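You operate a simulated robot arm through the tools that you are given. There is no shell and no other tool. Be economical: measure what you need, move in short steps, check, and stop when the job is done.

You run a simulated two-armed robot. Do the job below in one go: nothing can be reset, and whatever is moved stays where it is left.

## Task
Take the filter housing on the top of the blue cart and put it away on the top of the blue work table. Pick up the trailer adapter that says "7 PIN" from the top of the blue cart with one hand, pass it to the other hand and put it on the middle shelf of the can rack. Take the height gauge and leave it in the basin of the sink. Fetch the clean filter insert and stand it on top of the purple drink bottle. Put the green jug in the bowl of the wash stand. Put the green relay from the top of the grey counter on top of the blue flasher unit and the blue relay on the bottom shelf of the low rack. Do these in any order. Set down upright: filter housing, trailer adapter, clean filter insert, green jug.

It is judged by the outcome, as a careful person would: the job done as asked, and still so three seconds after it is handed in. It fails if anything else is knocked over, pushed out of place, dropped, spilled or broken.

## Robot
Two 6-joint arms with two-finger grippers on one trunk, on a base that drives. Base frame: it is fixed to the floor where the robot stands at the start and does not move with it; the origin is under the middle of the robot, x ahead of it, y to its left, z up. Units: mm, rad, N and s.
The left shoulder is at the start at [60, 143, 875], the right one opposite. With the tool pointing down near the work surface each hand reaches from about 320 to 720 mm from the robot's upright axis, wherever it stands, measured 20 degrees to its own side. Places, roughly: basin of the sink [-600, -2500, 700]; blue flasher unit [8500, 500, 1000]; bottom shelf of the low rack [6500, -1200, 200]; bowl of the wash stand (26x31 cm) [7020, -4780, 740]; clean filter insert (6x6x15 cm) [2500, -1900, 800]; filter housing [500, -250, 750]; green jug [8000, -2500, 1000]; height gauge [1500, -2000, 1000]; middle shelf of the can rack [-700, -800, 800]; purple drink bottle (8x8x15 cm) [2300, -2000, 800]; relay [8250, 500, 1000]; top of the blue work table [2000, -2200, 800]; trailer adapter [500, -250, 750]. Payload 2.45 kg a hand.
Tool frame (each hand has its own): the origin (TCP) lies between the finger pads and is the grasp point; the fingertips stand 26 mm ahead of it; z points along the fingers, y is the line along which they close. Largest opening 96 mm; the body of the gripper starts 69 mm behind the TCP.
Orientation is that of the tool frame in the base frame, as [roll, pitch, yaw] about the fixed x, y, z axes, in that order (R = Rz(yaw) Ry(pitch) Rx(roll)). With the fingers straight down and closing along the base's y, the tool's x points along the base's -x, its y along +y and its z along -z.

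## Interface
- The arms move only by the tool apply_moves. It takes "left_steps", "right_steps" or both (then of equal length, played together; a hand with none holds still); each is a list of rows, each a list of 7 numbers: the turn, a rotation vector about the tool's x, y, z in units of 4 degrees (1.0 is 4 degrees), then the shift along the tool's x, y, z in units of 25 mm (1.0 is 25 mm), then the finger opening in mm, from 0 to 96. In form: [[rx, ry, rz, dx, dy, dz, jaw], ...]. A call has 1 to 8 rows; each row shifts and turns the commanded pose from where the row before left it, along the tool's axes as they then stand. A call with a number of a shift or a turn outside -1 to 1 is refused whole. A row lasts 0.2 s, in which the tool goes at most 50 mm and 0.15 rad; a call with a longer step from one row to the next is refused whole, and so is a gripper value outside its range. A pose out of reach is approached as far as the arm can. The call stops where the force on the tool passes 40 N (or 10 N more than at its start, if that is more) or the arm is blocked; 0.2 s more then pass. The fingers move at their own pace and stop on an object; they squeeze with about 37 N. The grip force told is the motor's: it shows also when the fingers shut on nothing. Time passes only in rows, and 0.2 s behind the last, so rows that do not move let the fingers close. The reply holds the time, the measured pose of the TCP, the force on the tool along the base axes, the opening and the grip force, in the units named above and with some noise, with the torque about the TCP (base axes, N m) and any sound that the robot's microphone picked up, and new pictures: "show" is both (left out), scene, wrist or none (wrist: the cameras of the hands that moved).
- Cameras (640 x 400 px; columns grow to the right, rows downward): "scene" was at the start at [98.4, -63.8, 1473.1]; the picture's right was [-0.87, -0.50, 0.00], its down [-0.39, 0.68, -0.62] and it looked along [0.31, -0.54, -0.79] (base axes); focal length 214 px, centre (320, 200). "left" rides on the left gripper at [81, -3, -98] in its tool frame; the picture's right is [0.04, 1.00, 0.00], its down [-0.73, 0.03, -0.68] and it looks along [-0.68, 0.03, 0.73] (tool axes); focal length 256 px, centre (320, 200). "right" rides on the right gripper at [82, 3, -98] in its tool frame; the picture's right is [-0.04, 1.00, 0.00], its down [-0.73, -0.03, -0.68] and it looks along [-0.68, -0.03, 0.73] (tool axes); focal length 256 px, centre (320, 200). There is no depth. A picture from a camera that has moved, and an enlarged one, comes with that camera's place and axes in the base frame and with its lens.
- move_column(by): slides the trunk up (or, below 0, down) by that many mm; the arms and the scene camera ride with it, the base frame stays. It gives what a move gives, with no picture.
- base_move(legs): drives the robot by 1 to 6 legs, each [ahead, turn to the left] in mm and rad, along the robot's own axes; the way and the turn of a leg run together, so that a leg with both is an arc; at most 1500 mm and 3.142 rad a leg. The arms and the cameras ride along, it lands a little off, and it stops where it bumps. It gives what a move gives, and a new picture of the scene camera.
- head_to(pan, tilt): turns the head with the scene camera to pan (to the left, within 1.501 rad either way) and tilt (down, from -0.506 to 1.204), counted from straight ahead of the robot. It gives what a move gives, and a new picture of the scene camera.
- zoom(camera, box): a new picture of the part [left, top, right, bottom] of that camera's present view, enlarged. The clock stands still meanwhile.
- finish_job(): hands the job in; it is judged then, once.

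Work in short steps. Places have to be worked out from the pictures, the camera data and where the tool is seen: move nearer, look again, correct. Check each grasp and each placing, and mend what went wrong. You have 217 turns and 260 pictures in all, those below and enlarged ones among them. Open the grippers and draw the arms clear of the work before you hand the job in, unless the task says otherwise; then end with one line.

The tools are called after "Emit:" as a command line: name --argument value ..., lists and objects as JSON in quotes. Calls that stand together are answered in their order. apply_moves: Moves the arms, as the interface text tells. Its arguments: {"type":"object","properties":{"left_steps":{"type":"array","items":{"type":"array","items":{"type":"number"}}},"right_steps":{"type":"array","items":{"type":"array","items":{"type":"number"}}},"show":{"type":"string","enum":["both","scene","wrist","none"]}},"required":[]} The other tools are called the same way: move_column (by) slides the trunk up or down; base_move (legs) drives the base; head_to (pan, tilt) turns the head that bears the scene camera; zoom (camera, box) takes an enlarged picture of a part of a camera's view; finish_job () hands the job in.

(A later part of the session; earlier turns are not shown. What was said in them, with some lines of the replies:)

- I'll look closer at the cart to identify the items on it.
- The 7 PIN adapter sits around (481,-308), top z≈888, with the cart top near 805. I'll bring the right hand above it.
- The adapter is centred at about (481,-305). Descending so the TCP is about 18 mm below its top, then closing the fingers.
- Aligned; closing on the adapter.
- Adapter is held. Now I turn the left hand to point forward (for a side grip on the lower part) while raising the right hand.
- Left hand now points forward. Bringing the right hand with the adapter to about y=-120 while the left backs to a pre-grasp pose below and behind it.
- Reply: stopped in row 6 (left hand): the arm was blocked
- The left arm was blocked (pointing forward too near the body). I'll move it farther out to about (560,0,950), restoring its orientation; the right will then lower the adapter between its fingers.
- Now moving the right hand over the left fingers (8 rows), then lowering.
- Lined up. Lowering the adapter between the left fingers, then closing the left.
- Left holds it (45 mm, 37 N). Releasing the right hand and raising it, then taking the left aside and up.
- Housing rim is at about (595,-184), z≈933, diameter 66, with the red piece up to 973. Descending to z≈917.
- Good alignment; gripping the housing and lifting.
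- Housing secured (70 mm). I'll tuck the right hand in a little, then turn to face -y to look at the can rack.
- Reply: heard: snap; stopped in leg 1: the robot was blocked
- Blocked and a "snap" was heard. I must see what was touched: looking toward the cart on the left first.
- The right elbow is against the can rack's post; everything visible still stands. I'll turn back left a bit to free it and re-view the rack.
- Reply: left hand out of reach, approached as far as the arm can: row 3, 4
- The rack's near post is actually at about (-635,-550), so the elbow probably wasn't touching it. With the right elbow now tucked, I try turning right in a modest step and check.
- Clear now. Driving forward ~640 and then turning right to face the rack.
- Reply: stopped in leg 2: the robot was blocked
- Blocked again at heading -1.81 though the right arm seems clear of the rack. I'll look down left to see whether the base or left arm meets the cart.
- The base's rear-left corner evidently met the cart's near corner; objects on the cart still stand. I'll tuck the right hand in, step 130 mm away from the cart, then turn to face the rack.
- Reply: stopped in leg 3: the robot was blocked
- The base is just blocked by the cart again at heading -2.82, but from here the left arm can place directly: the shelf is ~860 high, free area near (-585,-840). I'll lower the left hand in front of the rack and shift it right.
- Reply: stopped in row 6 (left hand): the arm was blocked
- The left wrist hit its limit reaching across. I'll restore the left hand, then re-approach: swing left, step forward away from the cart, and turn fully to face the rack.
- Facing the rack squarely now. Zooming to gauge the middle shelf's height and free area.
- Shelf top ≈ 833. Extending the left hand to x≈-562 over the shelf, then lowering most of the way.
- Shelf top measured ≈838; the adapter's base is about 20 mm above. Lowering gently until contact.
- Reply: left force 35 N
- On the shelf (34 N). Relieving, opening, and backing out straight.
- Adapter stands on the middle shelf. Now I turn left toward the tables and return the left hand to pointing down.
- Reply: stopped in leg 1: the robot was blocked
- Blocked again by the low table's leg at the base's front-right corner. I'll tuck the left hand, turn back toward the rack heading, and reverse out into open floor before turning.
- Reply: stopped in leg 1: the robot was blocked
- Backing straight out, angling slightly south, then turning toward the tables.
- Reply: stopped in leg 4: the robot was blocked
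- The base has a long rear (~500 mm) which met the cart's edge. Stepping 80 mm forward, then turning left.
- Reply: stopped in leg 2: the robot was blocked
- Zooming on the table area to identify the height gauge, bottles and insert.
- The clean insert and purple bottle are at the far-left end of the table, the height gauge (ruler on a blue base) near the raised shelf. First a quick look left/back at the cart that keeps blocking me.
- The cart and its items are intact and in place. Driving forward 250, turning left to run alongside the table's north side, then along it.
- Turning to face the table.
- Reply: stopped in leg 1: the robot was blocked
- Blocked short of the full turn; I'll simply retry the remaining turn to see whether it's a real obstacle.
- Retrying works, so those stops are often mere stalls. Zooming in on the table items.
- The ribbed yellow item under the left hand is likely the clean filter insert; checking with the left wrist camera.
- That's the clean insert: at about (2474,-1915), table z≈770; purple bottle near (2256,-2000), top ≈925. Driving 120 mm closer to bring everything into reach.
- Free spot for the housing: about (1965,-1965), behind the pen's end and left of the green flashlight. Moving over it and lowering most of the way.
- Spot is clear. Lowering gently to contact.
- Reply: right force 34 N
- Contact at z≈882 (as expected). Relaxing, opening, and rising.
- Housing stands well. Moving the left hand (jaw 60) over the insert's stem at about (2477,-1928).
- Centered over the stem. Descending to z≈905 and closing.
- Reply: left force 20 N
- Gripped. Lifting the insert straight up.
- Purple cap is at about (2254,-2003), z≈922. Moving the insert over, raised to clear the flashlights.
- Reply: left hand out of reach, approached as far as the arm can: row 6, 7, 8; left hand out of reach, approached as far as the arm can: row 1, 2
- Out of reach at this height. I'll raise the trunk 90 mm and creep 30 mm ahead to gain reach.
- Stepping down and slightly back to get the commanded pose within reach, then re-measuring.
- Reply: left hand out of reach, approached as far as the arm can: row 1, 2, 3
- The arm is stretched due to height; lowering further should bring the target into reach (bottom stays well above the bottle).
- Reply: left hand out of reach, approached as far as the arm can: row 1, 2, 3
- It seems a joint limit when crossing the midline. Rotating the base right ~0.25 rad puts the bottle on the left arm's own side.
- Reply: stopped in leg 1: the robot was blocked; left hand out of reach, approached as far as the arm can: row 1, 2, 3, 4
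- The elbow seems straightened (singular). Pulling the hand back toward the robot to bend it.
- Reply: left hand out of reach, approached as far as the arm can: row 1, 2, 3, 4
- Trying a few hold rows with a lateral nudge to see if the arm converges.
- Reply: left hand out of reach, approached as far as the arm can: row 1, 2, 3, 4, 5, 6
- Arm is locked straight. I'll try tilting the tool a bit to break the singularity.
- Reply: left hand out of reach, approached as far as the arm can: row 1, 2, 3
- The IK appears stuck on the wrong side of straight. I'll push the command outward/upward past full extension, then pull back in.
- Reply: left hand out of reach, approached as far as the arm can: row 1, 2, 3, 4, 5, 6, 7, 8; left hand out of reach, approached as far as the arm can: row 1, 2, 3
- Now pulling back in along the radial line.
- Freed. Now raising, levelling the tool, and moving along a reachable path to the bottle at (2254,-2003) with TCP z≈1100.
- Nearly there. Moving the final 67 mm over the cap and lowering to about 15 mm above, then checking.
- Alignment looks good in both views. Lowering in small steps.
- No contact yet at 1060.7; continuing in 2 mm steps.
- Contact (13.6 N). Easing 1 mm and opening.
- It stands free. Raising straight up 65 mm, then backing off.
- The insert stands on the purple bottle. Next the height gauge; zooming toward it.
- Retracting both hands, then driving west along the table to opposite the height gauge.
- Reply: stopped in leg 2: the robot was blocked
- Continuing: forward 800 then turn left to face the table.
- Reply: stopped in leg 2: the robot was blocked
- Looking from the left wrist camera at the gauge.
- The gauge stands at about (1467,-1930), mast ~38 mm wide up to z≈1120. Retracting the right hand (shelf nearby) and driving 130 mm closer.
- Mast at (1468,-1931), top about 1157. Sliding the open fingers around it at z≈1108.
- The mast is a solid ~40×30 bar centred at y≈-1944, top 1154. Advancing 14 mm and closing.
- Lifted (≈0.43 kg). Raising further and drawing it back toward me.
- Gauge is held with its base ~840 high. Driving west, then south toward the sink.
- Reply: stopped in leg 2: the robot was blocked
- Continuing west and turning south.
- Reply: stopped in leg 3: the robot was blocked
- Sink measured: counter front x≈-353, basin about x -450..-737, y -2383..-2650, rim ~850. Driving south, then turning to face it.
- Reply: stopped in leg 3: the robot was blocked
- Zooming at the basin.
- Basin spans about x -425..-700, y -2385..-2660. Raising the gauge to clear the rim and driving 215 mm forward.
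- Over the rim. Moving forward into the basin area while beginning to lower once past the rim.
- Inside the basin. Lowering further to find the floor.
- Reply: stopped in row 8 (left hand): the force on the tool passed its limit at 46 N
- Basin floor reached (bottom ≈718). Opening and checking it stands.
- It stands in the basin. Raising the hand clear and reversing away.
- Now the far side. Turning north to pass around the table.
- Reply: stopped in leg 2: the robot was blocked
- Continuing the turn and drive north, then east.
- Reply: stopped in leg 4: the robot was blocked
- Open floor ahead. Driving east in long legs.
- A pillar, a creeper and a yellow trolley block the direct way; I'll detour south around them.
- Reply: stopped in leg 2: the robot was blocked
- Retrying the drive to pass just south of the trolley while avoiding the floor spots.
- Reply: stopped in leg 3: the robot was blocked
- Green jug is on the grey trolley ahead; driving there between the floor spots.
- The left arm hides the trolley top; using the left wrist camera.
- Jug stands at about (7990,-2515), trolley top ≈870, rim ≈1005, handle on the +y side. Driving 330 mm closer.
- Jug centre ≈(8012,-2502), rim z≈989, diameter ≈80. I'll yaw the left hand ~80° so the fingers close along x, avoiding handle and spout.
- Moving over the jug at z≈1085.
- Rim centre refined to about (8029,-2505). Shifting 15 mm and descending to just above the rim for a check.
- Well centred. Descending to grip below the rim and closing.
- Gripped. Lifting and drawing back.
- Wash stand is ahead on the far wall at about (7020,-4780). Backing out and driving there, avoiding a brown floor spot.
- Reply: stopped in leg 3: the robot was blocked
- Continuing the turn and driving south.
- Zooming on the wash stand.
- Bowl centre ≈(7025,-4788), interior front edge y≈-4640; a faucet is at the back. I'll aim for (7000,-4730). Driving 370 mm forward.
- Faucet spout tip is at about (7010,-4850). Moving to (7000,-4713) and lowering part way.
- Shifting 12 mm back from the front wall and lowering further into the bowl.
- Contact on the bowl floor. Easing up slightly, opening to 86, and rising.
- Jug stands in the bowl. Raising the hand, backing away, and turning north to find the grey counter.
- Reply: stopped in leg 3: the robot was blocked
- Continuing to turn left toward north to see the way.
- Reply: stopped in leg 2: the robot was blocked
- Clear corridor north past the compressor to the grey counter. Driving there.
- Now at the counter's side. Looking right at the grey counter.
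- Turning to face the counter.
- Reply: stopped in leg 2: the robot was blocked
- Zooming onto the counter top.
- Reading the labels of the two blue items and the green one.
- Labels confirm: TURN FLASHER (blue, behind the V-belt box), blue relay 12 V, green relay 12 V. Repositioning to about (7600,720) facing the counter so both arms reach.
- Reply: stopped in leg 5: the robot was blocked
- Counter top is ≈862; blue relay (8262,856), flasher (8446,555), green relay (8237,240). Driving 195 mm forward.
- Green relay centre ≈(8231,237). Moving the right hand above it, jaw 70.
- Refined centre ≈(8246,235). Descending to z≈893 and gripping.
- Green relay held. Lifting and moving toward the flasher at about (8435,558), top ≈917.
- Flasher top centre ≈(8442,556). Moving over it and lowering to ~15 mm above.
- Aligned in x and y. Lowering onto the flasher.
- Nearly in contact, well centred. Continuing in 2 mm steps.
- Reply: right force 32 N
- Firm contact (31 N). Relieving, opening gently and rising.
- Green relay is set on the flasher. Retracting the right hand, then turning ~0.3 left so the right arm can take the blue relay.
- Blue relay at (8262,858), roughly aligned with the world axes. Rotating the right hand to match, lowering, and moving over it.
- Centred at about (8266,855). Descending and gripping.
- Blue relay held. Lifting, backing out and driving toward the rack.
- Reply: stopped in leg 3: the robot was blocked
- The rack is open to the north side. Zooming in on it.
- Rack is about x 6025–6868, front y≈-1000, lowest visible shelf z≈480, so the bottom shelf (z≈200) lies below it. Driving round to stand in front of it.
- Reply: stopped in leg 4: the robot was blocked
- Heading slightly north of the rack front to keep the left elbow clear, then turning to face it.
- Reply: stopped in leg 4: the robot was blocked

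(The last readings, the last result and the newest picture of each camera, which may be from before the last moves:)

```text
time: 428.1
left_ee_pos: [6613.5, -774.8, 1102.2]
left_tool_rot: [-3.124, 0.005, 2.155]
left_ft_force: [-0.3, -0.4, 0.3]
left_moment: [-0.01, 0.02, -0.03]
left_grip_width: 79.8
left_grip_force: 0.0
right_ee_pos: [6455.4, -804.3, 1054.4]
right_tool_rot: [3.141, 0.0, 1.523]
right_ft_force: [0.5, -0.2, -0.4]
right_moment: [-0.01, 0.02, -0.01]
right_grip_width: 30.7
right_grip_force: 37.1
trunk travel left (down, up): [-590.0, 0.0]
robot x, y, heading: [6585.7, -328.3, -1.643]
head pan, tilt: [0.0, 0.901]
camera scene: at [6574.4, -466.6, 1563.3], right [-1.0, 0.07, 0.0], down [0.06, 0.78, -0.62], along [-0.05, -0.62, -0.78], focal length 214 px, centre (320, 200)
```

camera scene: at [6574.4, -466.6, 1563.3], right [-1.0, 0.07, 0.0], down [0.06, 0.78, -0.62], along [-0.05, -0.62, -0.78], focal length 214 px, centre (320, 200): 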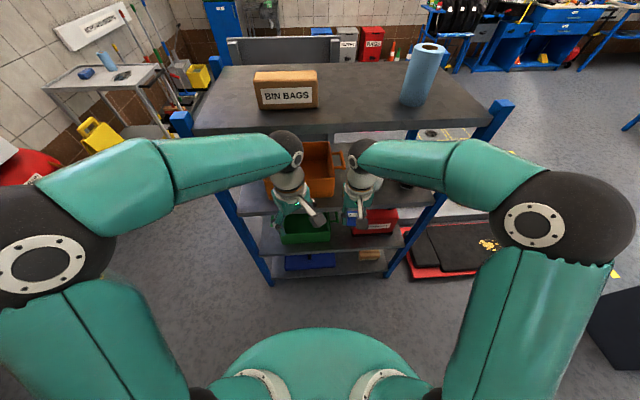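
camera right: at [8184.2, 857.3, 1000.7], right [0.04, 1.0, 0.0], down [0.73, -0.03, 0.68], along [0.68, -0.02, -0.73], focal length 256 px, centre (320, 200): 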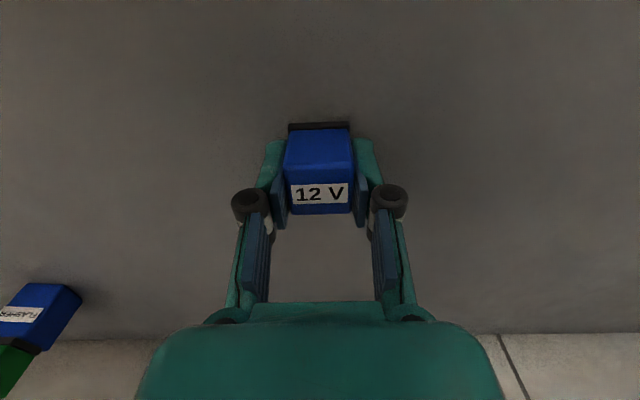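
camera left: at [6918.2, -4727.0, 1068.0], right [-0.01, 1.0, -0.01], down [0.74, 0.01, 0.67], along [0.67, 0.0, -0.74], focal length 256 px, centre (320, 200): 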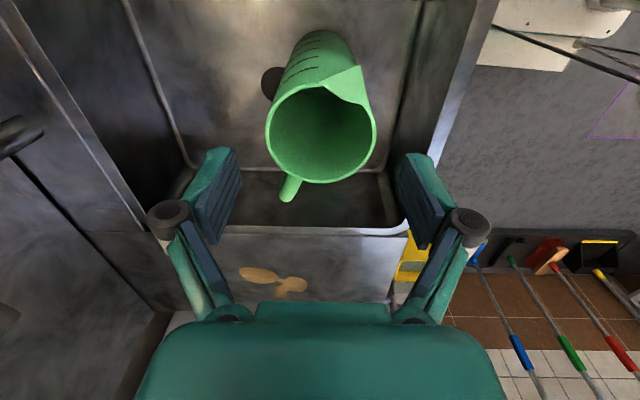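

Zooming on the bottom shelf.

Emit:
zoom --camera "scene" --box '[230, 200, 430, 300]'

```text
3.20 times, centred on (330, 250) of scene
camera zoom: at [6574.4, -466.6, 1563.3], right [-1.0, 0.07, 0.0], down [0.06, 0.78, -0.62], along [-0.05, -0.62, -0.78], focal length 686 px, centre (288, 40)
```

zoom: 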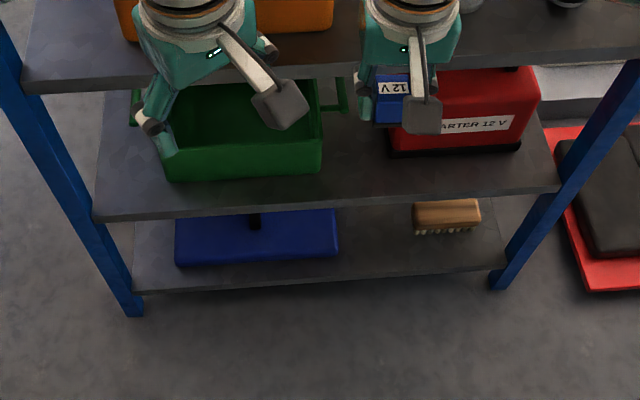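

Bottom shelf has a free gap around x≈6348 between the blue box and the brush. Lowering the trunk fully first.

Emit:
move_column --by -560

Emit:
apply_moves --right_steps '[[0, 0, 0, -0.5, -0.6, 0.5, 10], [0, 0, 0, -0.5, -0.6, 1, 10], [0, 0, 0, -0.5, -0.6, 1, 10], [0, 0, 0, -0.5, -0.6, 1, 10], [0, 0, 0, -0.5, -0.6, 1, 10], [0, 0, 0, -0.4, -0.6, 1, 10], [0, 0, 0, 0, 0, 1, 10]]' --show "scene"

```text
refused: -560 is not a number from -400 to 400
```

```text
time: 429.7
left_ee_pos: [6612.8, -775.4, 1102.0]
left_tool_rot: [-3.122, 0.006, 2.156]
left_ft_force: [0.2, 0.1, 0.5]
left_moment: [0.02, 0.03, 0.0]
left_grip_width: 80.0
left_grip_force: 0.0
right_ee_pos: [6362.7, -871.9, 890.2]
right_tool_rot: [3.141, -0.002, 1.524]
right_ft_force: [-0.3, 0.7, 0.0]
right_moment: [-0.02, 0.01, -0.01]
right_grip_width: 31.0
right_grip_force: 36.9
trunk travel left (down, up): [-590.0, 0.0]
robot x, y, heading: [6582.0, -330.3, -1.642]
head pan, tilt: [0.0, 0.901]
camera scene: at [6573.7, -467.3, 1563.2], right [-1.0, 0.07, 0.0], down [0.06, 0.78, -0.62], along [-0.05, -0.62, -0.78], focal length 214 px, centre (320, 200)
```

scene: 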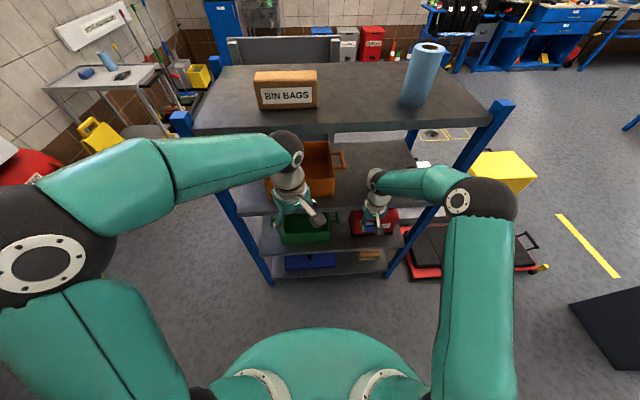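

Column moves are limited to 400; lowering in two steps.

Emit:
move_column --by -300

Emit:
move_column --by -290

Emit:
apply_moves --right_steps '[[0, -1, 0, 0, 0, 0, 10], [0, -1, 0, 0, 0, 0, 10], [0, -1, 0, 0, 0, 0, 10], [0, -1, 0, 0, 0, 0, 10], [0, -1, 0, 0, 0, 0, 10], [0, -1, 0, 0, 0, 0, 10], [0, -1, 0, 0, 0, 0, 10], [0, -1, 0, 0, 0, 0, 10]]' --show "scene"

```text
time: 432.7
left_ee_pos: [6612.3, -775.7, 802.7]
left_tool_rot: [-3.122, 0.006, 2.155]
left_ft_force: [-0.1, 0.4, 0.4]
left_moment: [-0.02, -0.02, -0.01]
left_grip_width: 79.8
left_grip_force: 0.1
right_ee_pos: [6362.5, -872.3, 590.6]
right_tool_rot: [3.141, -0.001, 1.523]
right_ft_force: [-0.4, -0.8, 0.1]
right_moment: [0.01, 0.0, 0.01]
right_grip_width: 30.7
right_grip_force: 37.4
trunk travel left (down, up): [-290.0, 300.0]
robot x, y, heading: [6579.5, -332.5, -1.647]
head pan, tilt: [0.0, 0.901]
```

```text
time: 435.6
left_ee_pos: [6612.0, -773.6, 511.2]
left_tool_rot: [-3.122, 0.007, 2.157]
left_ft_force: [-0.1, 0.1, -0.8]
left_moment: [0.02, 0.0, 0.01]
left_grip_width: 80.2
left_grip_force: 0.1
right_ee_pos: [6361.9, -873.0, 300.0]
right_tool_rot: [-3.141, 0.001, 1.522]
right_ft_force: [0.4, -0.7, -0.2]
right_moment: [-0.01, 0.02, -0.02]
right_grip_width: 30.7
right_grip_force: 36.7
trunk travel left (down, up): [0.0, 590.0]
robot x, y, heading: [6587.4, -333.2, -1.647]
head pan, tilt: [0.0, 0.901]
```

```text
time: 437.4
left_ee_pos: [6612.8, -774.0, 511.3]
left_tool_rot: [-3.123, 0.005, 2.157]
left_ft_force: [0.0, 0.1, -0.6]
left_moment: [0.0, 0.01, -0.01]
left_grip_width: 79.7
left_grip_force: 0.0
right_ee_pos: [6362.3, -871.7, 300.0]
right_tool_rot: [-3.141, 0.556, 1.524]
right_ft_force: [-0.5, -0.4, 0.0]
right_moment: [0.02, 0.02, 0.0]
right_grip_width: 30.8
right_grip_force: 37.1
trunk travel left (down, up): [0.0, 590.0]
robot x, y, heading: [6583.8, -333.7, -1.641]
head pan, tilt: [0.0, 0.901]
camera scene: at [6573.7, -466.3, 973.2], right [-1.0, 0.07, 0.0], down [0.06, 0.78, -0.62], along [-0.05, -0.62, -0.78], focal length 214 px, centre (320, 200)
```

scene: 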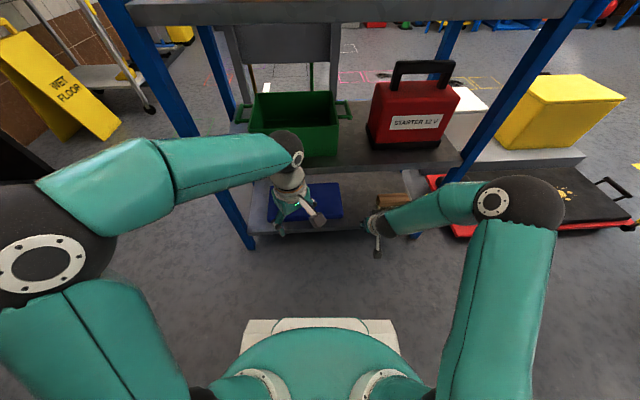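

Continuing the rotation to horizontal.

Emit:
apply_moves --right_steps '[[0, -1, 0, 0, 0, 0, 10], [0, -1, 0, 0, 0, 0, 10], [0, -1, 0, 0, 0, 0, 10], [0, -1, 0, 0, 0, 0, 10], [0, -1, 0, 0, 0, 0, 10], [0, -1, 0, 0, 0, 0, 10], [0, -1, 0, 0, 0, 0, 10], [0, -1, 0, 0, 0, 0, 10]]' --show "none"

Emit:
apply_moves --right_steps '[[0, -1, 0, 0, 0, 0, 10], [0, -1, 0, 0, 0, 0, 10], [0, -1, 0, 0, 0, 0, 10], [0, -1, 0, 0, 0, 0, 10], [0, -1, 0, 0, 0, 0, 10], [0, -1, 0, 0, 0, 0, 10]]' --show "both"

```text
time: 439.2
left_ee_pos: [6612.4, -774.7, 511.8]
left_tool_rot: [-3.122, 0.004, 2.155]
left_ft_force: [0.1, -0.1, -0.1]
left_moment: [-0.01, -0.01, -0.03]
left_grip_width: 79.9
left_grip_force: 0.0
right_ee_pos: [6426.6, -885.4, 334.3]
right_tool_rot: [-3.135, 1.115, 1.522]
right_ft_force: [0.2, -1.0, -0.4]
right_moment: [0.0, -0.02, -0.02]
right_grip_width: 30.9
right_grip_force: 37.3
right hand out of reach, approached as far as the arm can: row 5, 6, 7, 8
trunk travel left (down, up): [0.0, 590.0]
robot x, y, heading: [6582.0, -334.6, -1.652]
head pan, tilt: [0.0, 0.901]
```

```text
time: 440.6
left_ee_pos: [6611.9, -774.3, 511.6]
left_tool_rot: [-3.122, 0.006, 2.156]
left_ft_force: [-0.1, 0.1, -0.2]
left_moment: [0.01, 0.0, -0.01]
left_grip_width: 79.8
left_grip_force: 0.1
right_ee_pos: [6490.8, -876.5, 357.3]
right_tool_rot: [3.125, 1.532, 1.501]
right_ft_force: [1.0, -0.7, -0.9]
right_moment: [-0.01, 0.02, 0.03]
right_grip_width: 30.8
right_grip_force: 37.4
right hand out of reach, approached as far as the arm can: row 1, 2, 3, 4, 5, 6
trunk travel left (down, up): [0.0, 590.0]
robot x, y, heading: [6583.8, -333.4, -1.646]
head pan, tilt: [0.0, 0.901]
camera scene: at [6573.7, -466.3, 973.2], right [-1.0, 0.07, 0.0], down [0.06, 0.78, -0.62], along [-0.05, -0.62, -0.78], focal length 214 px, centre (320, 200)
camera right: at [6499.0, -774.4, 279.2], right [1.0, -0.06, 0.04], down [0.01, 0.65, 0.76], along [-0.07, -0.76, 0.65], focal length 256 px, centre (320, 200)
```

scene: 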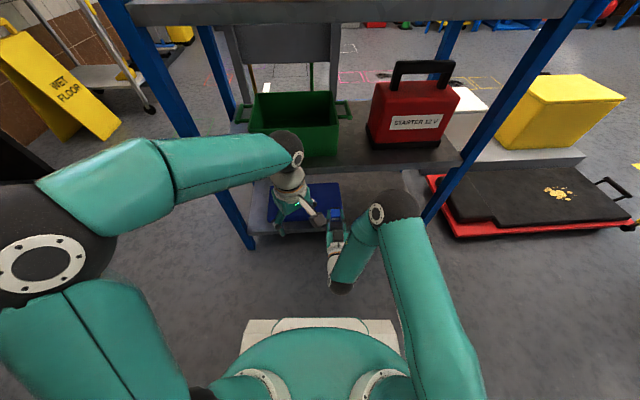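
right: 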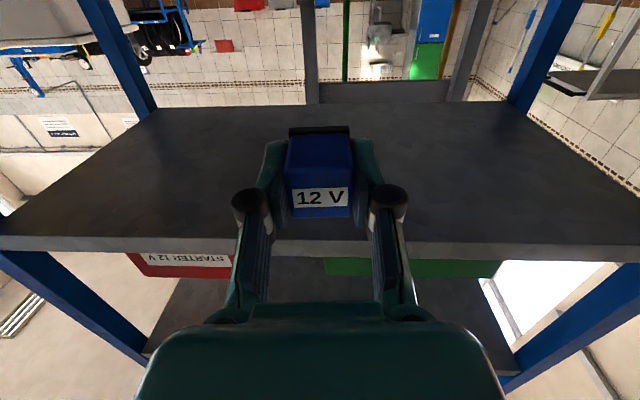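

The wrist limit keeps the horizontal hand near the midline; I'll bring the command back to that and then use the base to swing it into line.

Emit:
apply_moves --right_steps '[[0, 0, 0, 0, 0.9, 0, 10], [0, 0, 0, 0, 0.9, 0, 10], [0, 0, 0, 0, 0.9, 0, 10], [0, 0, 0, 0, 0.9, 0, 10], [0, 0, 0, 0, 0.9, 0, 10], [0, 0, 0, 0, 0.7, 0, 10], [0, 0, 0, 0, 0, 0, 10]]' --show "none"

Emit:
base_move --legs '[[0, -0.18]]'

Emit:
zoom --camera "scene" --box '[200, 120, 480, 295]'

```text
time: 441.7
left_ee_pos: [6617.8, -774.3, 513.6]
left_tool_rot: [-3.132, 0.01, 2.14]
left_ft_force: [0.2, -0.3, 0.8]
left_moment: [0.14, 0.06, 0.01]
left_grip_width: 80.0
left_grip_force: 0.0
right_ee_pos: [6574.2, -881.6, 356.1]
right_tool_rot: [3.103, 1.533, 1.475]
right_ft_force: [-0.3, 0.7, 0.0]
right_moment: [0.0, -0.01, -0.03]
right_grip_width: 31.1
right_grip_force: 36.8
trunk travel left (down, up): [0.0, 590.0]
robot x, y, heading: [6583.4, -330.2, -1.647]
head pan, tilt: [0.0, 0.901]
stopped in row 5 (left hand): the force on the tool passed its limit at 62 N (the readings are from after the stop); the commanded pose is now the measured one
```

```text
time: 442.9
left_ee_pos: [6543.3, -777.2, 514.0]
left_tool_rot: [-3.129, 0.014, 1.971]
left_ft_force: [-0.1, 0.6, 0.3]
left_moment: [0.02, 0.01, 0.03]
left_grip_width: 79.8
left_grip_force: 0.1
right_ee_pos: [6480.7, -871.8, 357.3]
right_tool_rot: [3.076, 1.534, 1.27]
right_ft_force: [0.4, -0.9, -1.2]
right_moment: [-0.01, 0.02, -0.01]
right_grip_width: 30.7
right_grip_force: 37.1
trunk travel left (down, up): [0.0, 590.0]
robot x, y, heading: [6592.3, -334.7, -1.811]
head pan, tilt: [0.0, 0.901]
stopped in leg 1: the force on the tool passed its limit at 43 N (the readings are from after the stop); the commanded pose is now the measured one
camera scene: at [6558.3, -464.6, 973.2], right [-0.97, 0.24, 0.0], down [0.19, 0.76, -0.62], along [-0.15, -0.6, -0.78], focal length 214 px, centre (320, 200)
```

scene: 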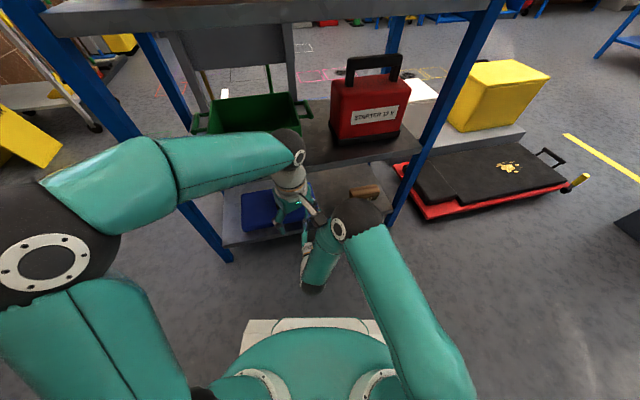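

```text
2.29 times, centred on (340, 208) of scene
camera zoom: at [6558.3, -464.6, 973.2], right [-0.97, 0.24, 0.0], down [0.19, 0.76, -0.62], along [-0.15, -0.6, -0.78], focal length 490 px, centre (274, 183)
```

zoom: 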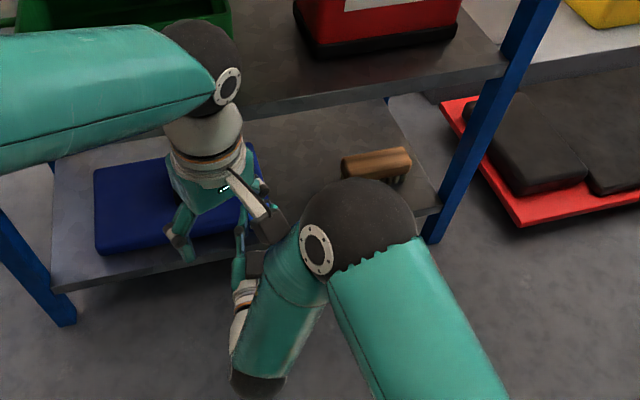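

The two hands touched. Moving the left hand up and away to its own side.

Emit:
apply_moves --left_steps '[[0, 0, 0, 0.5, 0, -1, 80], [0, 0, 0, 0.5, 0.5, -1, 80], [0, 0, 0, 0.5, 1, -1, 80], [0, 0, 0, 0.5, 1, -1, 80], [0, 0, 0, 0.3, 1, -1, 80], [0, 0, 0, 0, 1, -1, 80], [0, 0, 0, 0, 1, -1, 80], [0, 0, 0, 0, 1, -1, 80]]' --show "scene"

Emit:
zoom --camera "right" --box '[0, 0, 640, 400]'

```text
time: 443.2
left_ee_pos: [6545.1, -775.0, 518.5]
left_tool_rot: [-3.139, 0.019, 1.973]
left_ft_force: [0.5, -1.1, -0.9]
left_moment: [-0.08, 0.0, -0.01]
left_grip_width: 79.9
left_grip_force: 0.2
right_ee_pos: [6481.1, -873.6, 362.7]
right_tool_rot: [2.916, 1.54, 1.114]
right_ft_force: [0.6, -0.1, -0.1]
right_moment: [-0.03, 0.03, 0.0]
right_grip_width: 30.5
right_grip_force: 37.1
trunk travel left (down, up): [0.0, 590.0]
robot x, y, heading: [6593.8, -334.6, -1.821]
head pan, tilt: [0.0, 0.901]
stopped in row 1 (left hand): the force on the tool passed its limit at 62 N (the readings are from after the stop); the commanded pose is now the measured one
camera scene: at [6558.2, -464.7, 973.2], right [-0.97, 0.24, 0.0], down [0.19, 0.76, -0.62], along [-0.15, -0.6, -0.78], focal length 214 px, centre (320, 200)
```

scene: 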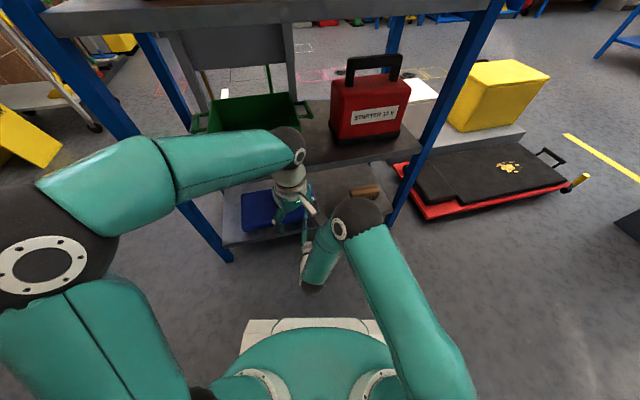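

```text
1.00 times, centred on (320, 200) of right (not enlarged: the box is as wide or as high as the picture)
camera zoom: at [6508.5, -775.9, 284.6], right [0.97, -0.23, 0.05], down [0.12, 0.65, 0.75], along [-0.2, -0.73, 0.66], focal length 256 px, centre (320, 200)
```

zoom: 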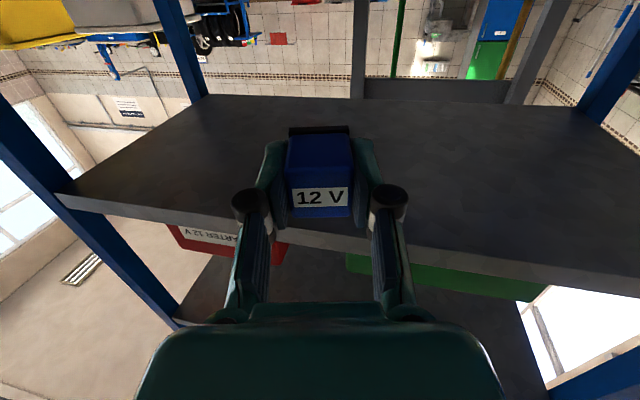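

Left is caught on the right forearm when rising; moving it sideways (+x) instead.

Emit:
apply_moves --left_steps '[[0, 0, 0, -0.2, 0.5, 0, 80], [0, 0, 0, -0.2, 0.6, 0, 80], [0, 0, 0, 0, 1, 0, 80], [0, 0, 0, 0, 1, 0, 80], [0, 0, 0, 0, 1, 0, 80], [0, 0, 0, 0, 1, 0, 80]]' --show "scene"

```text
time: 444.6
left_ee_pos: [6666.2, -734.5, 519.1]
left_tool_rot: [-3.141, 0.021, 1.975]
left_ft_force: [-0.4, 0.7, 0.2]
left_moment: [0.03, -0.04, -0.01]
left_grip_width: 80.3
left_grip_force: 0.0
right_ee_pos: [6482.8, -873.5, 362.8]
right_tool_rot: [2.929, 1.542, 1.125]
right_ft_force: [0.2, -0.2, -0.6]
right_moment: [0.02, -0.01, 0.0]
right_grip_width: 30.8
right_grip_force: 37.3
trunk travel left (down, up): [0.0, 590.0]
robot x, y, heading: [6596.2, -332.5, -1.812]
head pan, tilt: [0.0, 0.901]
camera scene: at [6558.1, -464.6, 973.2], right [-0.97, 0.24, 0.0], down [0.19, 0.76, -0.62], along [-0.15, -0.6, -0.78], focal length 214 px, centre (320, 200)
```

scene: 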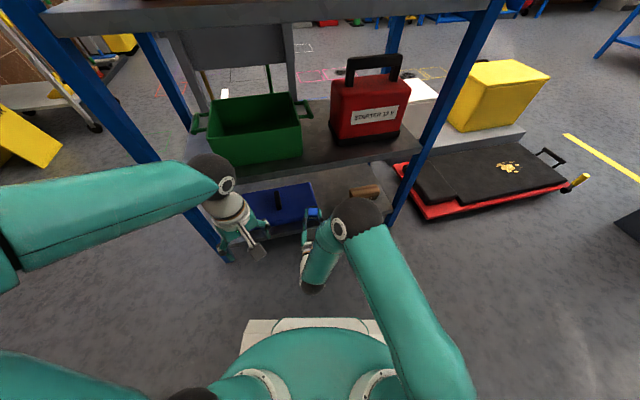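

Free now. Moving the right hand right 100 mm and down to z≈205.

Emit:
apply_moves --right_steps '[[0, 0, 0, 0.8, -0.5, 0, 10], [0, 0, 0, 0.8, -0.5, 0, 10], [0, 0, 0, 0.8, -0.5, 0, 10], [0, 0, 0, 0.8, -0.5, 0, 10], [0, 0, 0, 0.8, -0.5, 0, 10], [0, 0, 0, 0.8, -0.5, 0, 10], [0, 0, 0, 0.8, -0.5, 0, 10], [0, 0, 0, 0.7, -0.5, 0, 10]]' --show "both"

```text
time: 446.4
left_ee_pos: [6666.2, -733.5, 523.4]
left_tool_rot: [-3.138, 0.024, 1.975]
left_ft_force: [-0.3, 0.2, -0.1]
left_moment: [0.03, 0.01, 0.02]
left_grip_width: 80.2
left_grip_force: 0.2
right_ee_pos: [6440.1, -842.7, 235.1]
right_tool_rot: [2.593, 1.552, 0.776]
right_ft_force: [-0.5, -1.0, -0.5]
right_moment: [-0.01, -0.02, 0.03]
right_grip_width: 30.9
right_grip_force: 36.5
right hand out of reach, approached as far as the arm can: row 5, 6, 7, 8
trunk travel left (down, up): [0.0, 590.0]
robot x, y, heading: [6591.0, -337.7, -1.817]
head pan, tilt: [0.0, 0.901]
camera scene: at [6558.6, -462.8, 975.4], right [-0.97, 0.24, 0.0], down [0.19, 0.76, -0.62], along [-0.15, -0.6, -0.78], focal length 214 px, centre (320, 200)
camera right: at [6468.8, -747.1, 155.5], right [0.97, -0.24, 0.05], down [0.13, 0.66, 0.74], along [-0.21, -0.71, 0.67], focal length 256 px, centre (320, 200)
```

scene: 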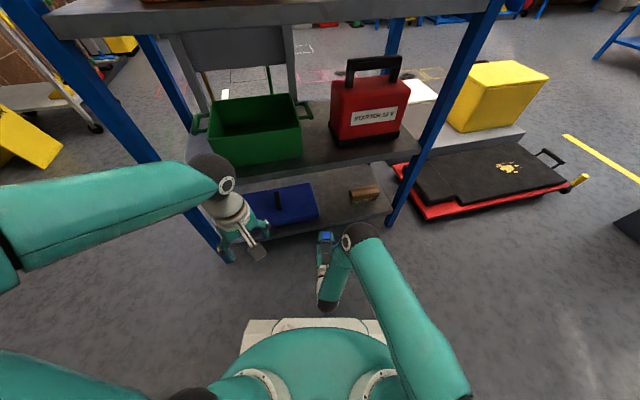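
right: 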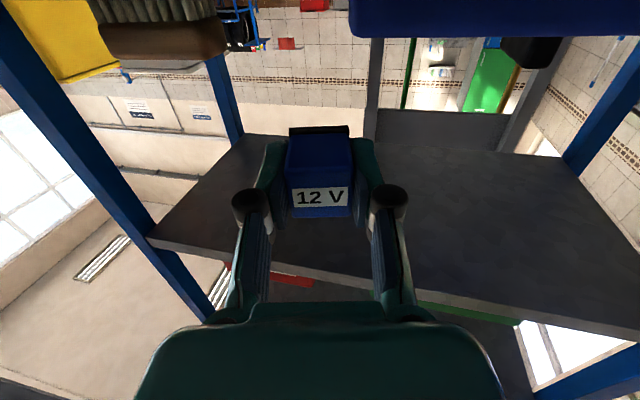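

Extending forward should relax the lateral limit; advancing 100 mm.

Emit:
apply_moves --right_steps '[[0, 0, 0, 0, 0, 1, 10], [0, 0, 0, 0, 0, 1, 10], [0, 0, 0, 0, 0, 1, 10], [0, 0, 0, 0, 0, 1, 10], [0, 0, 0, 0, 0, 0, 10]]' --show "both"

```text
time: 447.6
left_ee_pos: [6665.4, -734.7, 519.2]
left_tool_rot: [-3.142, 0.021, 1.974]
left_ft_force: [0.7, -0.7, 0.4]
left_moment: [0.01, 0.02, -0.01]
left_grip_width: 80.1
left_grip_force: 0.2
right_ee_pos: [6449.8, -935.6, 235.0]
right_tool_rot: [2.971, 1.537, 1.161]
right_ft_force: [0.3, 0.3, 0.4]
right_moment: [0.02, 0.02, -0.05]
right_grip_width: 30.7
right_grip_force: 36.8
right hand out of reach, approached as far as the arm can: row 1, 2, 3, 4
trunk travel left (down, up): [0.0, 590.0]
robot x, y, heading: [6593.0, -334.9, -1.816]
head pan, tilt: [0.0, 0.901]
camera scene: at [6558.3, -464.5, 973.2], right [-0.97, 0.24, 0.0], down [0.19, 0.76, -0.62], along [-0.15, -0.6, -0.78], focal length 214 px, centre (320, 200)
camera right: at [6477.7, -838.3, 155.7], right [0.97, -0.24, 0.05], down [0.12, 0.64, 0.76], along [-0.21, -0.73, 0.65], focal length 256 px, centre (320, 200)
```

scene: 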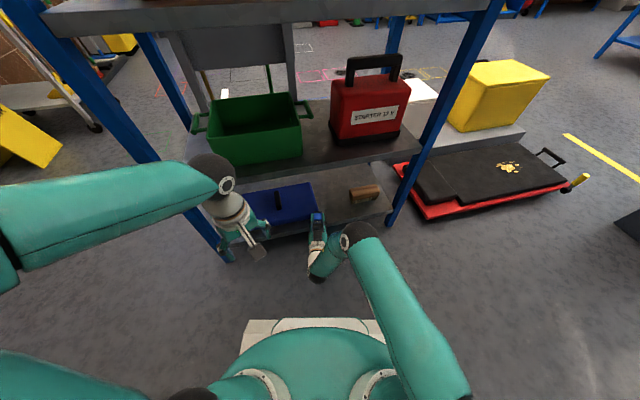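
right: 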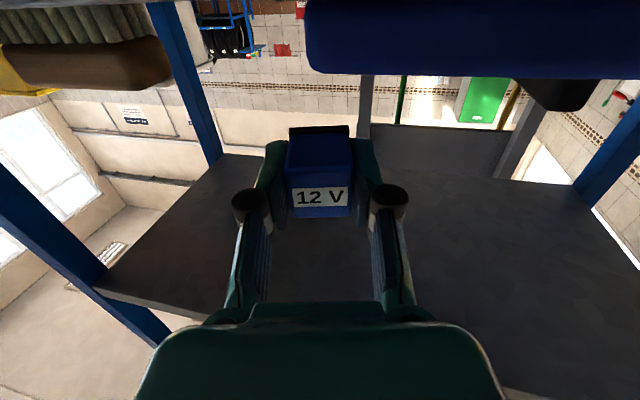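

Turning the base slightly right (0.1) to bring the hand in line with the gap.

Emit:
base_move --legs '[[0, -0.1]]'

Emit:
apply_moves --right_steps '[[0, 0, 0, 0, 0.5, 0.8, 10], [0, 0, 0, 0, 0.5, 0.8, 10], [0, 0, 0, 0, 0.5, 0.8, 10], [0, 0, 0, 0, 0.5, 0.8, 10], [0, 0, 0, 0, 0, 0, 10]]' --show "both"

```text
time: 448.6
left_ee_pos: [6624.3, -739.5, 518.4]
left_tool_rot: [-3.139, 0.022, 1.872]
left_ft_force: [0.1, -0.3, 0.8]
left_moment: [-0.01, -0.03, -0.03]
left_grip_width: 80.3
left_grip_force: 0.0
right_ee_pos: [6390.7, -917.1, 235.0]
right_tool_rot: [2.971, 1.535, 1.055]
right_ft_force: [0.5, 0.7, -0.7]
right_moment: [0.02, -0.01, 0.01]
right_grip_width: 30.7
right_grip_force: 37.4
trunk travel left (down, up): [0.0, 590.0]
robot x, y, heading: [6596.2, -336.3, -1.917]
head pan, tilt: [0.0, 0.901]
camera scene: at [6549.2, -461.9, 973.2], right [-0.94, 0.34, 0.0], down [0.27, 0.74, -0.62], along [-0.21, -0.58, -0.78], focal length 214 px, centre (320, 200)
```

scene: 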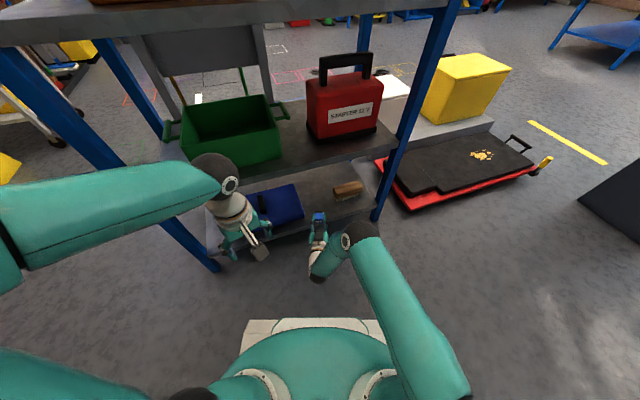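

```text
time: 449.8
left_ee_pos: [6624.2, -740.8, 519.4]
left_tool_rot: [3.142, 0.022, 1.873]
left_ft_force: [0.4, -0.3, 0.0]
left_moment: [-0.03, 0.0, 0.0]
left_grip_width: 79.6
left_grip_force: 0.0
right_ee_pos: [6412.2, -1010.9, 232.8]
right_tool_rot: [2.98, 1.536, 1.065]
right_ft_force: [-0.3, 0.1, -0.2]
right_moment: [0.01, 0.0, -0.02]
right_grip_width: 30.7
right_grip_force: 37.1
trunk travel left (down, up): [0.0, 590.0]
robot x, y, heading: [6598.6, -332.1, -1.912]
head pan, tilt: [0.0, 0.901]
camera scene: at [6549.2, -461.9, 973.2], right [-0.94, 0.34, 0.0], down [0.27, 0.74, -0.62], along [-0.21, -0.58, -0.78], focal length 214 px, centre (320, 200)
camera right: at [6449.4, -915.8, 154.4], right [0.94, -0.34, 0.05], down [0.19, 0.63, 0.76], along [-0.29, -0.7, 0.65], focal length 256 px, centre (320, 200)
```

scene: 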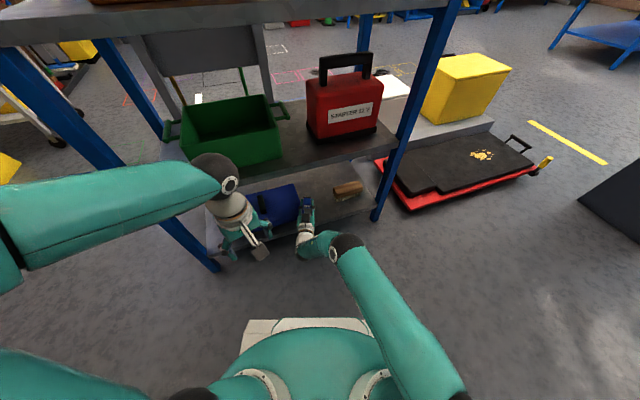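
right: 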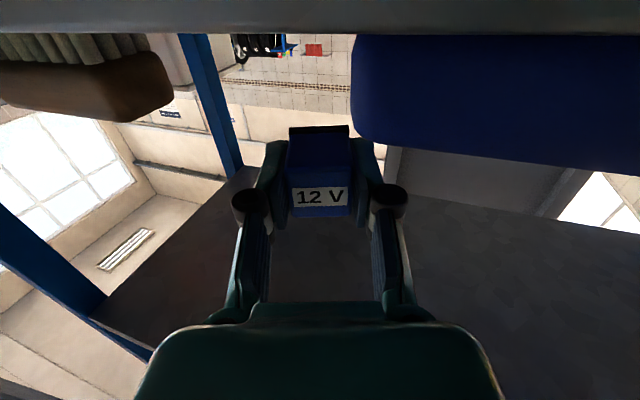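

Now reachable. Shelf top is ≈161. Shifting right 40 mm, slightly forward, and lowering partway.

Emit:
apply_moves --right_steps '[[0, 0, 0, 0, -0.8, 0.3, 10], [0, 0, 0, 0, -0.8, 0.3, 10], [0, 0, 0, 0.8, 0, 0, 10], [0, 0, 0, 0.6, 0, 0, 10], [0, 0, 0, 0, 0, 0, 10]]' --show "both"

```text
time: 451.0
left_ee_pos: [6623.6, -740.1, 519.1]
left_tool_rot: [-3.141, 0.023, 1.872]
left_ft_force: [0.4, 0.4, 0.3]
left_moment: [0.0, 0.0, 0.01]
left_grip_width: 79.9
left_grip_force: 0.1
right_ee_pos: [6381.6, -1013.4, 200.0]
right_tool_rot: [2.994, 1.534, 1.069]
right_ft_force: [-0.3, -0.5, -0.9]
right_moment: [-0.01, 0.03, 0.0]
right_grip_width: 31.0
right_grip_force: 36.3
right hand out of reach, approached as far as the arm can: row 2, 3, 4
trunk travel left (down, up): [0.0, 590.0]
robot x, y, heading: [6594.8, -333.4, -1.924]
head pan, tilt: [0.0, 0.901]
camera scene: at [6549.2, -461.9, 973.2], right [-0.94, 0.34, 0.0], down [0.27, 0.74, -0.62], along [-0.21, -0.58, -0.78], focal length 214 px, centre (320, 200)
camera right: at [6420.5, -919.5, 123.6], right [0.94, -0.35, 0.05], down [0.19, 0.62, 0.76], along [-0.29, -0.7, 0.65], focal length 256 px, centre (320, 200)
```

scene: 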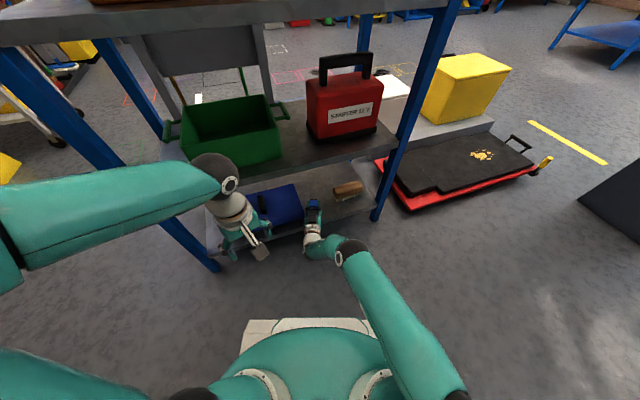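
right: 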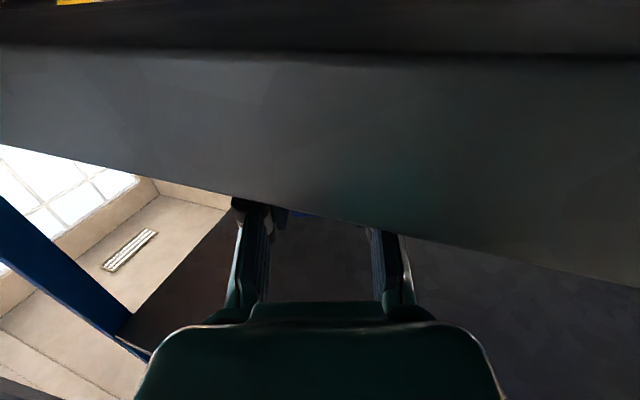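

Shelf top ≈165. Lowering in small steps to contact.

Emit:
apply_moves --right_steps '[[0, 0, 0, 0.3, 0.1, 0, 10], [0, 0, 0, 0.2, 0, 0, 10], [0, 0, 0, 0.2, 0, 0, 10], [0, 0, 0, 0.15, 0, 0, 10], [0, 0, 0, 0.15, 0, 0, 10]]' --show "none"

```text
time: 452.2
left_ee_pos: [6624.6, -738.4, 521.2]
left_tool_rot: [-3.137, 0.023, 1.871]
left_ft_force: [-0.4, 0.2, -0.9]
left_moment: [0.03, -0.02, 0.01]
left_grip_width: 80.1
left_grip_force: 0.1
right_ee_pos: [6386.9, -1016.3, 184.8]
right_tool_rot: [2.875, 1.545, 0.948]
right_ft_force: [-8.9, 16.2, 31.5]
right_moment: [2.34, -1.24, 1.19]
right_grip_width: 30.7
right_grip_force: 37.0
right hand out of reach, approached as far as the arm can: row 4
trunk travel left (down, up): [0.0, 590.0]
robot x, y, heading: [6595.4, -336.0, -1.917]
head pan, tilt: [0.0, 0.901]
```

The knuckles touch the shelf edge first; relay is ~4 mm above. Tilting the tips down a bit and lowering again.

Emit:
apply_moves --right_steps '[[0, 0, 0, -0.35, 0, 0, 10], [0, 1, 0, 0, 0, 0, 10], [0, 1, 0, 0, 0, 0, 10], [0, 0.5, 0, 0, 0, 0, 10], [0, 0, 0, 0.15, 0, 0, 10], [0, 0, 0, 0.15, 0, 0, 10], [0, 0, 0, 0.12, 0, 0, 10]]' --show "none"

```text
time: 453.8
left_ee_pos: [6624.5, -739.2, 521.5]
left_tool_rot: [-3.138, 0.023, 1.871]
left_ft_force: [-0.5, 0.0, -0.5]
left_moment: [0.02, 0.02, 0.03]
left_grip_width: 80.1
left_grip_force: 0.0
right_ee_pos: [6386.6, -1015.5, 182.4]
right_tool_rot: [3.109, 1.379, 1.193]
right_ft_force: [2.4, 1.5, 24.6]
right_moment: [-0.58, 0.33, 0.06]
right_grip_width: 31.0
right_grip_force: 36.9
trunk travel left (down, up): [0.0, 590.0]
robot x, y, heading: [6593.8, -333.7, -1.917]
head pan, tilt: [0.0, 0.901]
```

Relay itself now touches the shelf. Opening modestly and backing straight out.

Emit:
apply_moves --right_steps '[[0, 0, 0, -0.05, 0, 0, 32], [0, 0, 0, 0, 0, 0, 46], [0, 0, 0, 0, 0, 0, 46], [0, 0, 0, -0.15, 0, -0.5, 46], [0, 0, 0, -0.2, 0, -1, 46], [0, 0, 0, -0.2, 0, -1, 46], [0, 0, 0, -0.2, 0, -1, 46], [0, 0, 0, -0.2, 0, -1, 46]]' --show "both"

```text
time: 455.6
left_ee_pos: [6625.0, -739.2, 519.4]
left_tool_rot: [-3.141, 0.02, 1.872]
left_ft_force: [-0.3, 0.4, -0.5]
left_moment: [0.01, 0.02, -0.02]
left_grip_width: 80.0
left_grip_force: 0.0
right_ee_pos: [6424.3, -913.7, 221.7]
right_tool_rot: [3.115, 1.361, 1.197]
right_ft_force: [-0.6, 0.8, -0.4]
right_moment: [-0.01, -0.02, 0.02]
right_grip_width: 45.9
right_grip_force: 0.0
trunk travel left (down, up): [0.0, 590.0]
robot x, y, heading: [6591.3, -336.7, -1.917]
head pan, tilt: [0.0, 0.901]
camera scene: at [6549.2, -461.9, 973.2], right [-0.94, 0.34, 0.0], down [0.27, 0.74, -0.62], along [-0.21, -0.58, -0.78], focal length 214 px, centre (320, 200)
camera right: at [6466.4, -808.6, 162.7], right [0.94, -0.35, 0.04], down [0.14, 0.49, 0.86], along [-0.32, -0.8, 0.51], focal length 256 px, centre (320, 200)
```

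scene: 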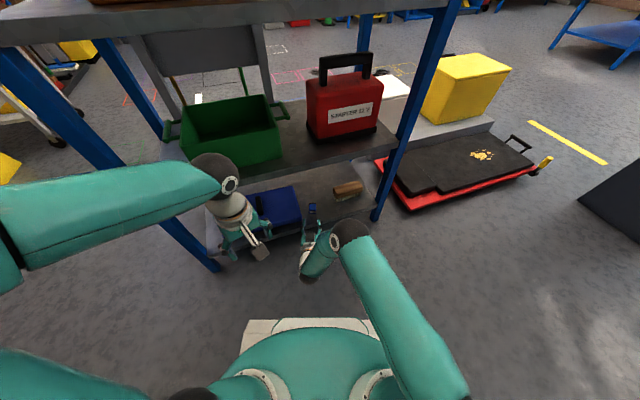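
right: 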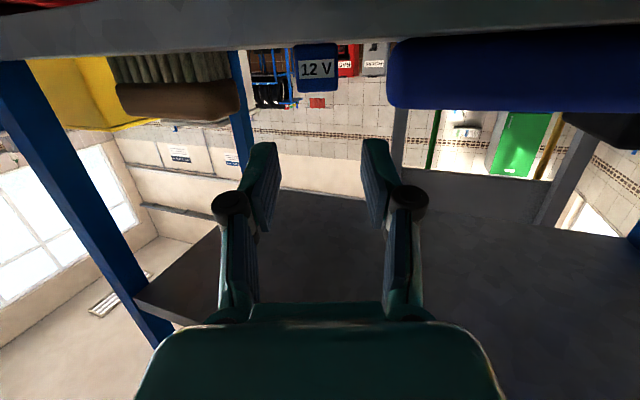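

Blue relay rests on the bottom shelf. Backing the robot away so both arms are clear and opening the gripper.

Emit:
apply_moves --right_steps '[[0, 0, 0, 0, 0, -0.5, 80], [0, 0, 0, 0, 0, -0.5, 80], [0, 0, 0, 0, 0, 0, 80]]' --show "none"

Emit:
base_move --legs '[[-150, 0]]'

Emit:
zoom --camera "scene" --box '[160, 60, 480, 260]'

```text
time: 456.4
left_ee_pos: [6624.3, -739.2, 518.7]
left_tool_rot: [-3.14, 0.02, 1.874]
left_ft_force: [-0.1, -0.6, 0.2]
left_moment: [-0.01, -0.01, 0.02]
left_grip_width: 80.1
left_grip_force: 0.1
right_ee_pos: [6431.1, -890.9, 226.8]
right_tool_rot: [3.111, 1.365, 1.197]
right_ft_force: [-0.3, -0.7, 0.0]
right_moment: [0.02, 0.01, 0.03]
right_grip_width: 79.8
right_grip_force: 0.0
trunk travel left (down, up): [0.0, 590.0]
robot x, y, heading: [6595.0, -335.0, -1.921]
head pan, tilt: [0.0, 0.901]
```

```text
time: 457.8
left_ee_pos: [6674.8, -597.6, 518.6]
left_tool_rot: [-3.14, 0.021, 1.872]
left_ft_force: [0.1, -0.3, -0.1]
left_moment: [0.02, 0.01, 0.06]
left_grip_width: 80.1
left_grip_force: 0.0
right_ee_pos: [6482.6, -750.2, 226.6]
right_tool_rot: [3.113, 1.363, 1.197]
right_ft_force: [0.8, 0.3, 0.6]
right_moment: [-0.01, -0.02, 0.02]
right_grip_width: 80.0
right_grip_force: 0.0
trunk travel left (down, up): [0.0, 590.0]
robot x, y, heading: [6645.6, -194.4, -1.917]
head pan, tilt: [0.0, 0.901]
camera scene: at [6600.2, -320.4, 973.2], right [-0.94, 0.34, 0.0], down [0.27, 0.74, -0.62], along [-0.21, -0.58, -0.78], focal length 214 px, centre (320, 200)
```

scene: 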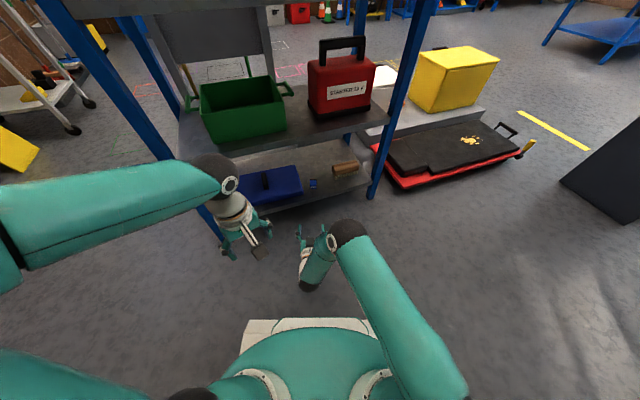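

```text
2.00 times, centred on (320, 160) of scene
camera zoom: at [6600.2, -320.4, 973.2], right [-0.94, 0.34, 0.0], down [0.27, 0.74, -0.62], along [-0.21, -0.58, -0.78], focal length 429 px, centre (320, 280)
```

zoom: 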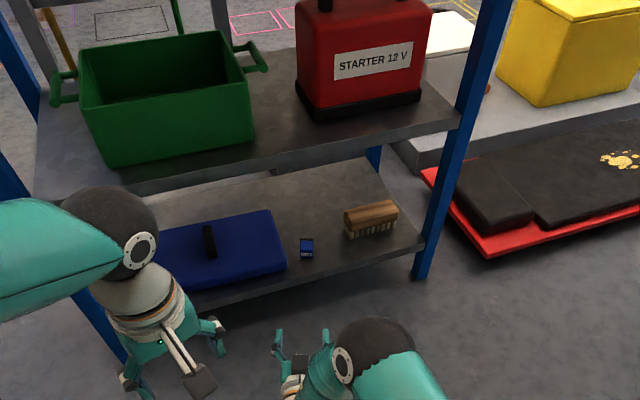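

The blue relay sits on the bottom shelf between the box and the brush. Everything asked for has been placed and both grippers are open and clear, so I'm handing the job in.

Emit:
finish_job

```text
The job is handed in.
```

I placed all seven items where you asked and handed the job in, but the robot made a "snap" sound when its first turn near the blue cart was blocked. I saw nothing broken or out of place in the views I checked, but never found the cause.
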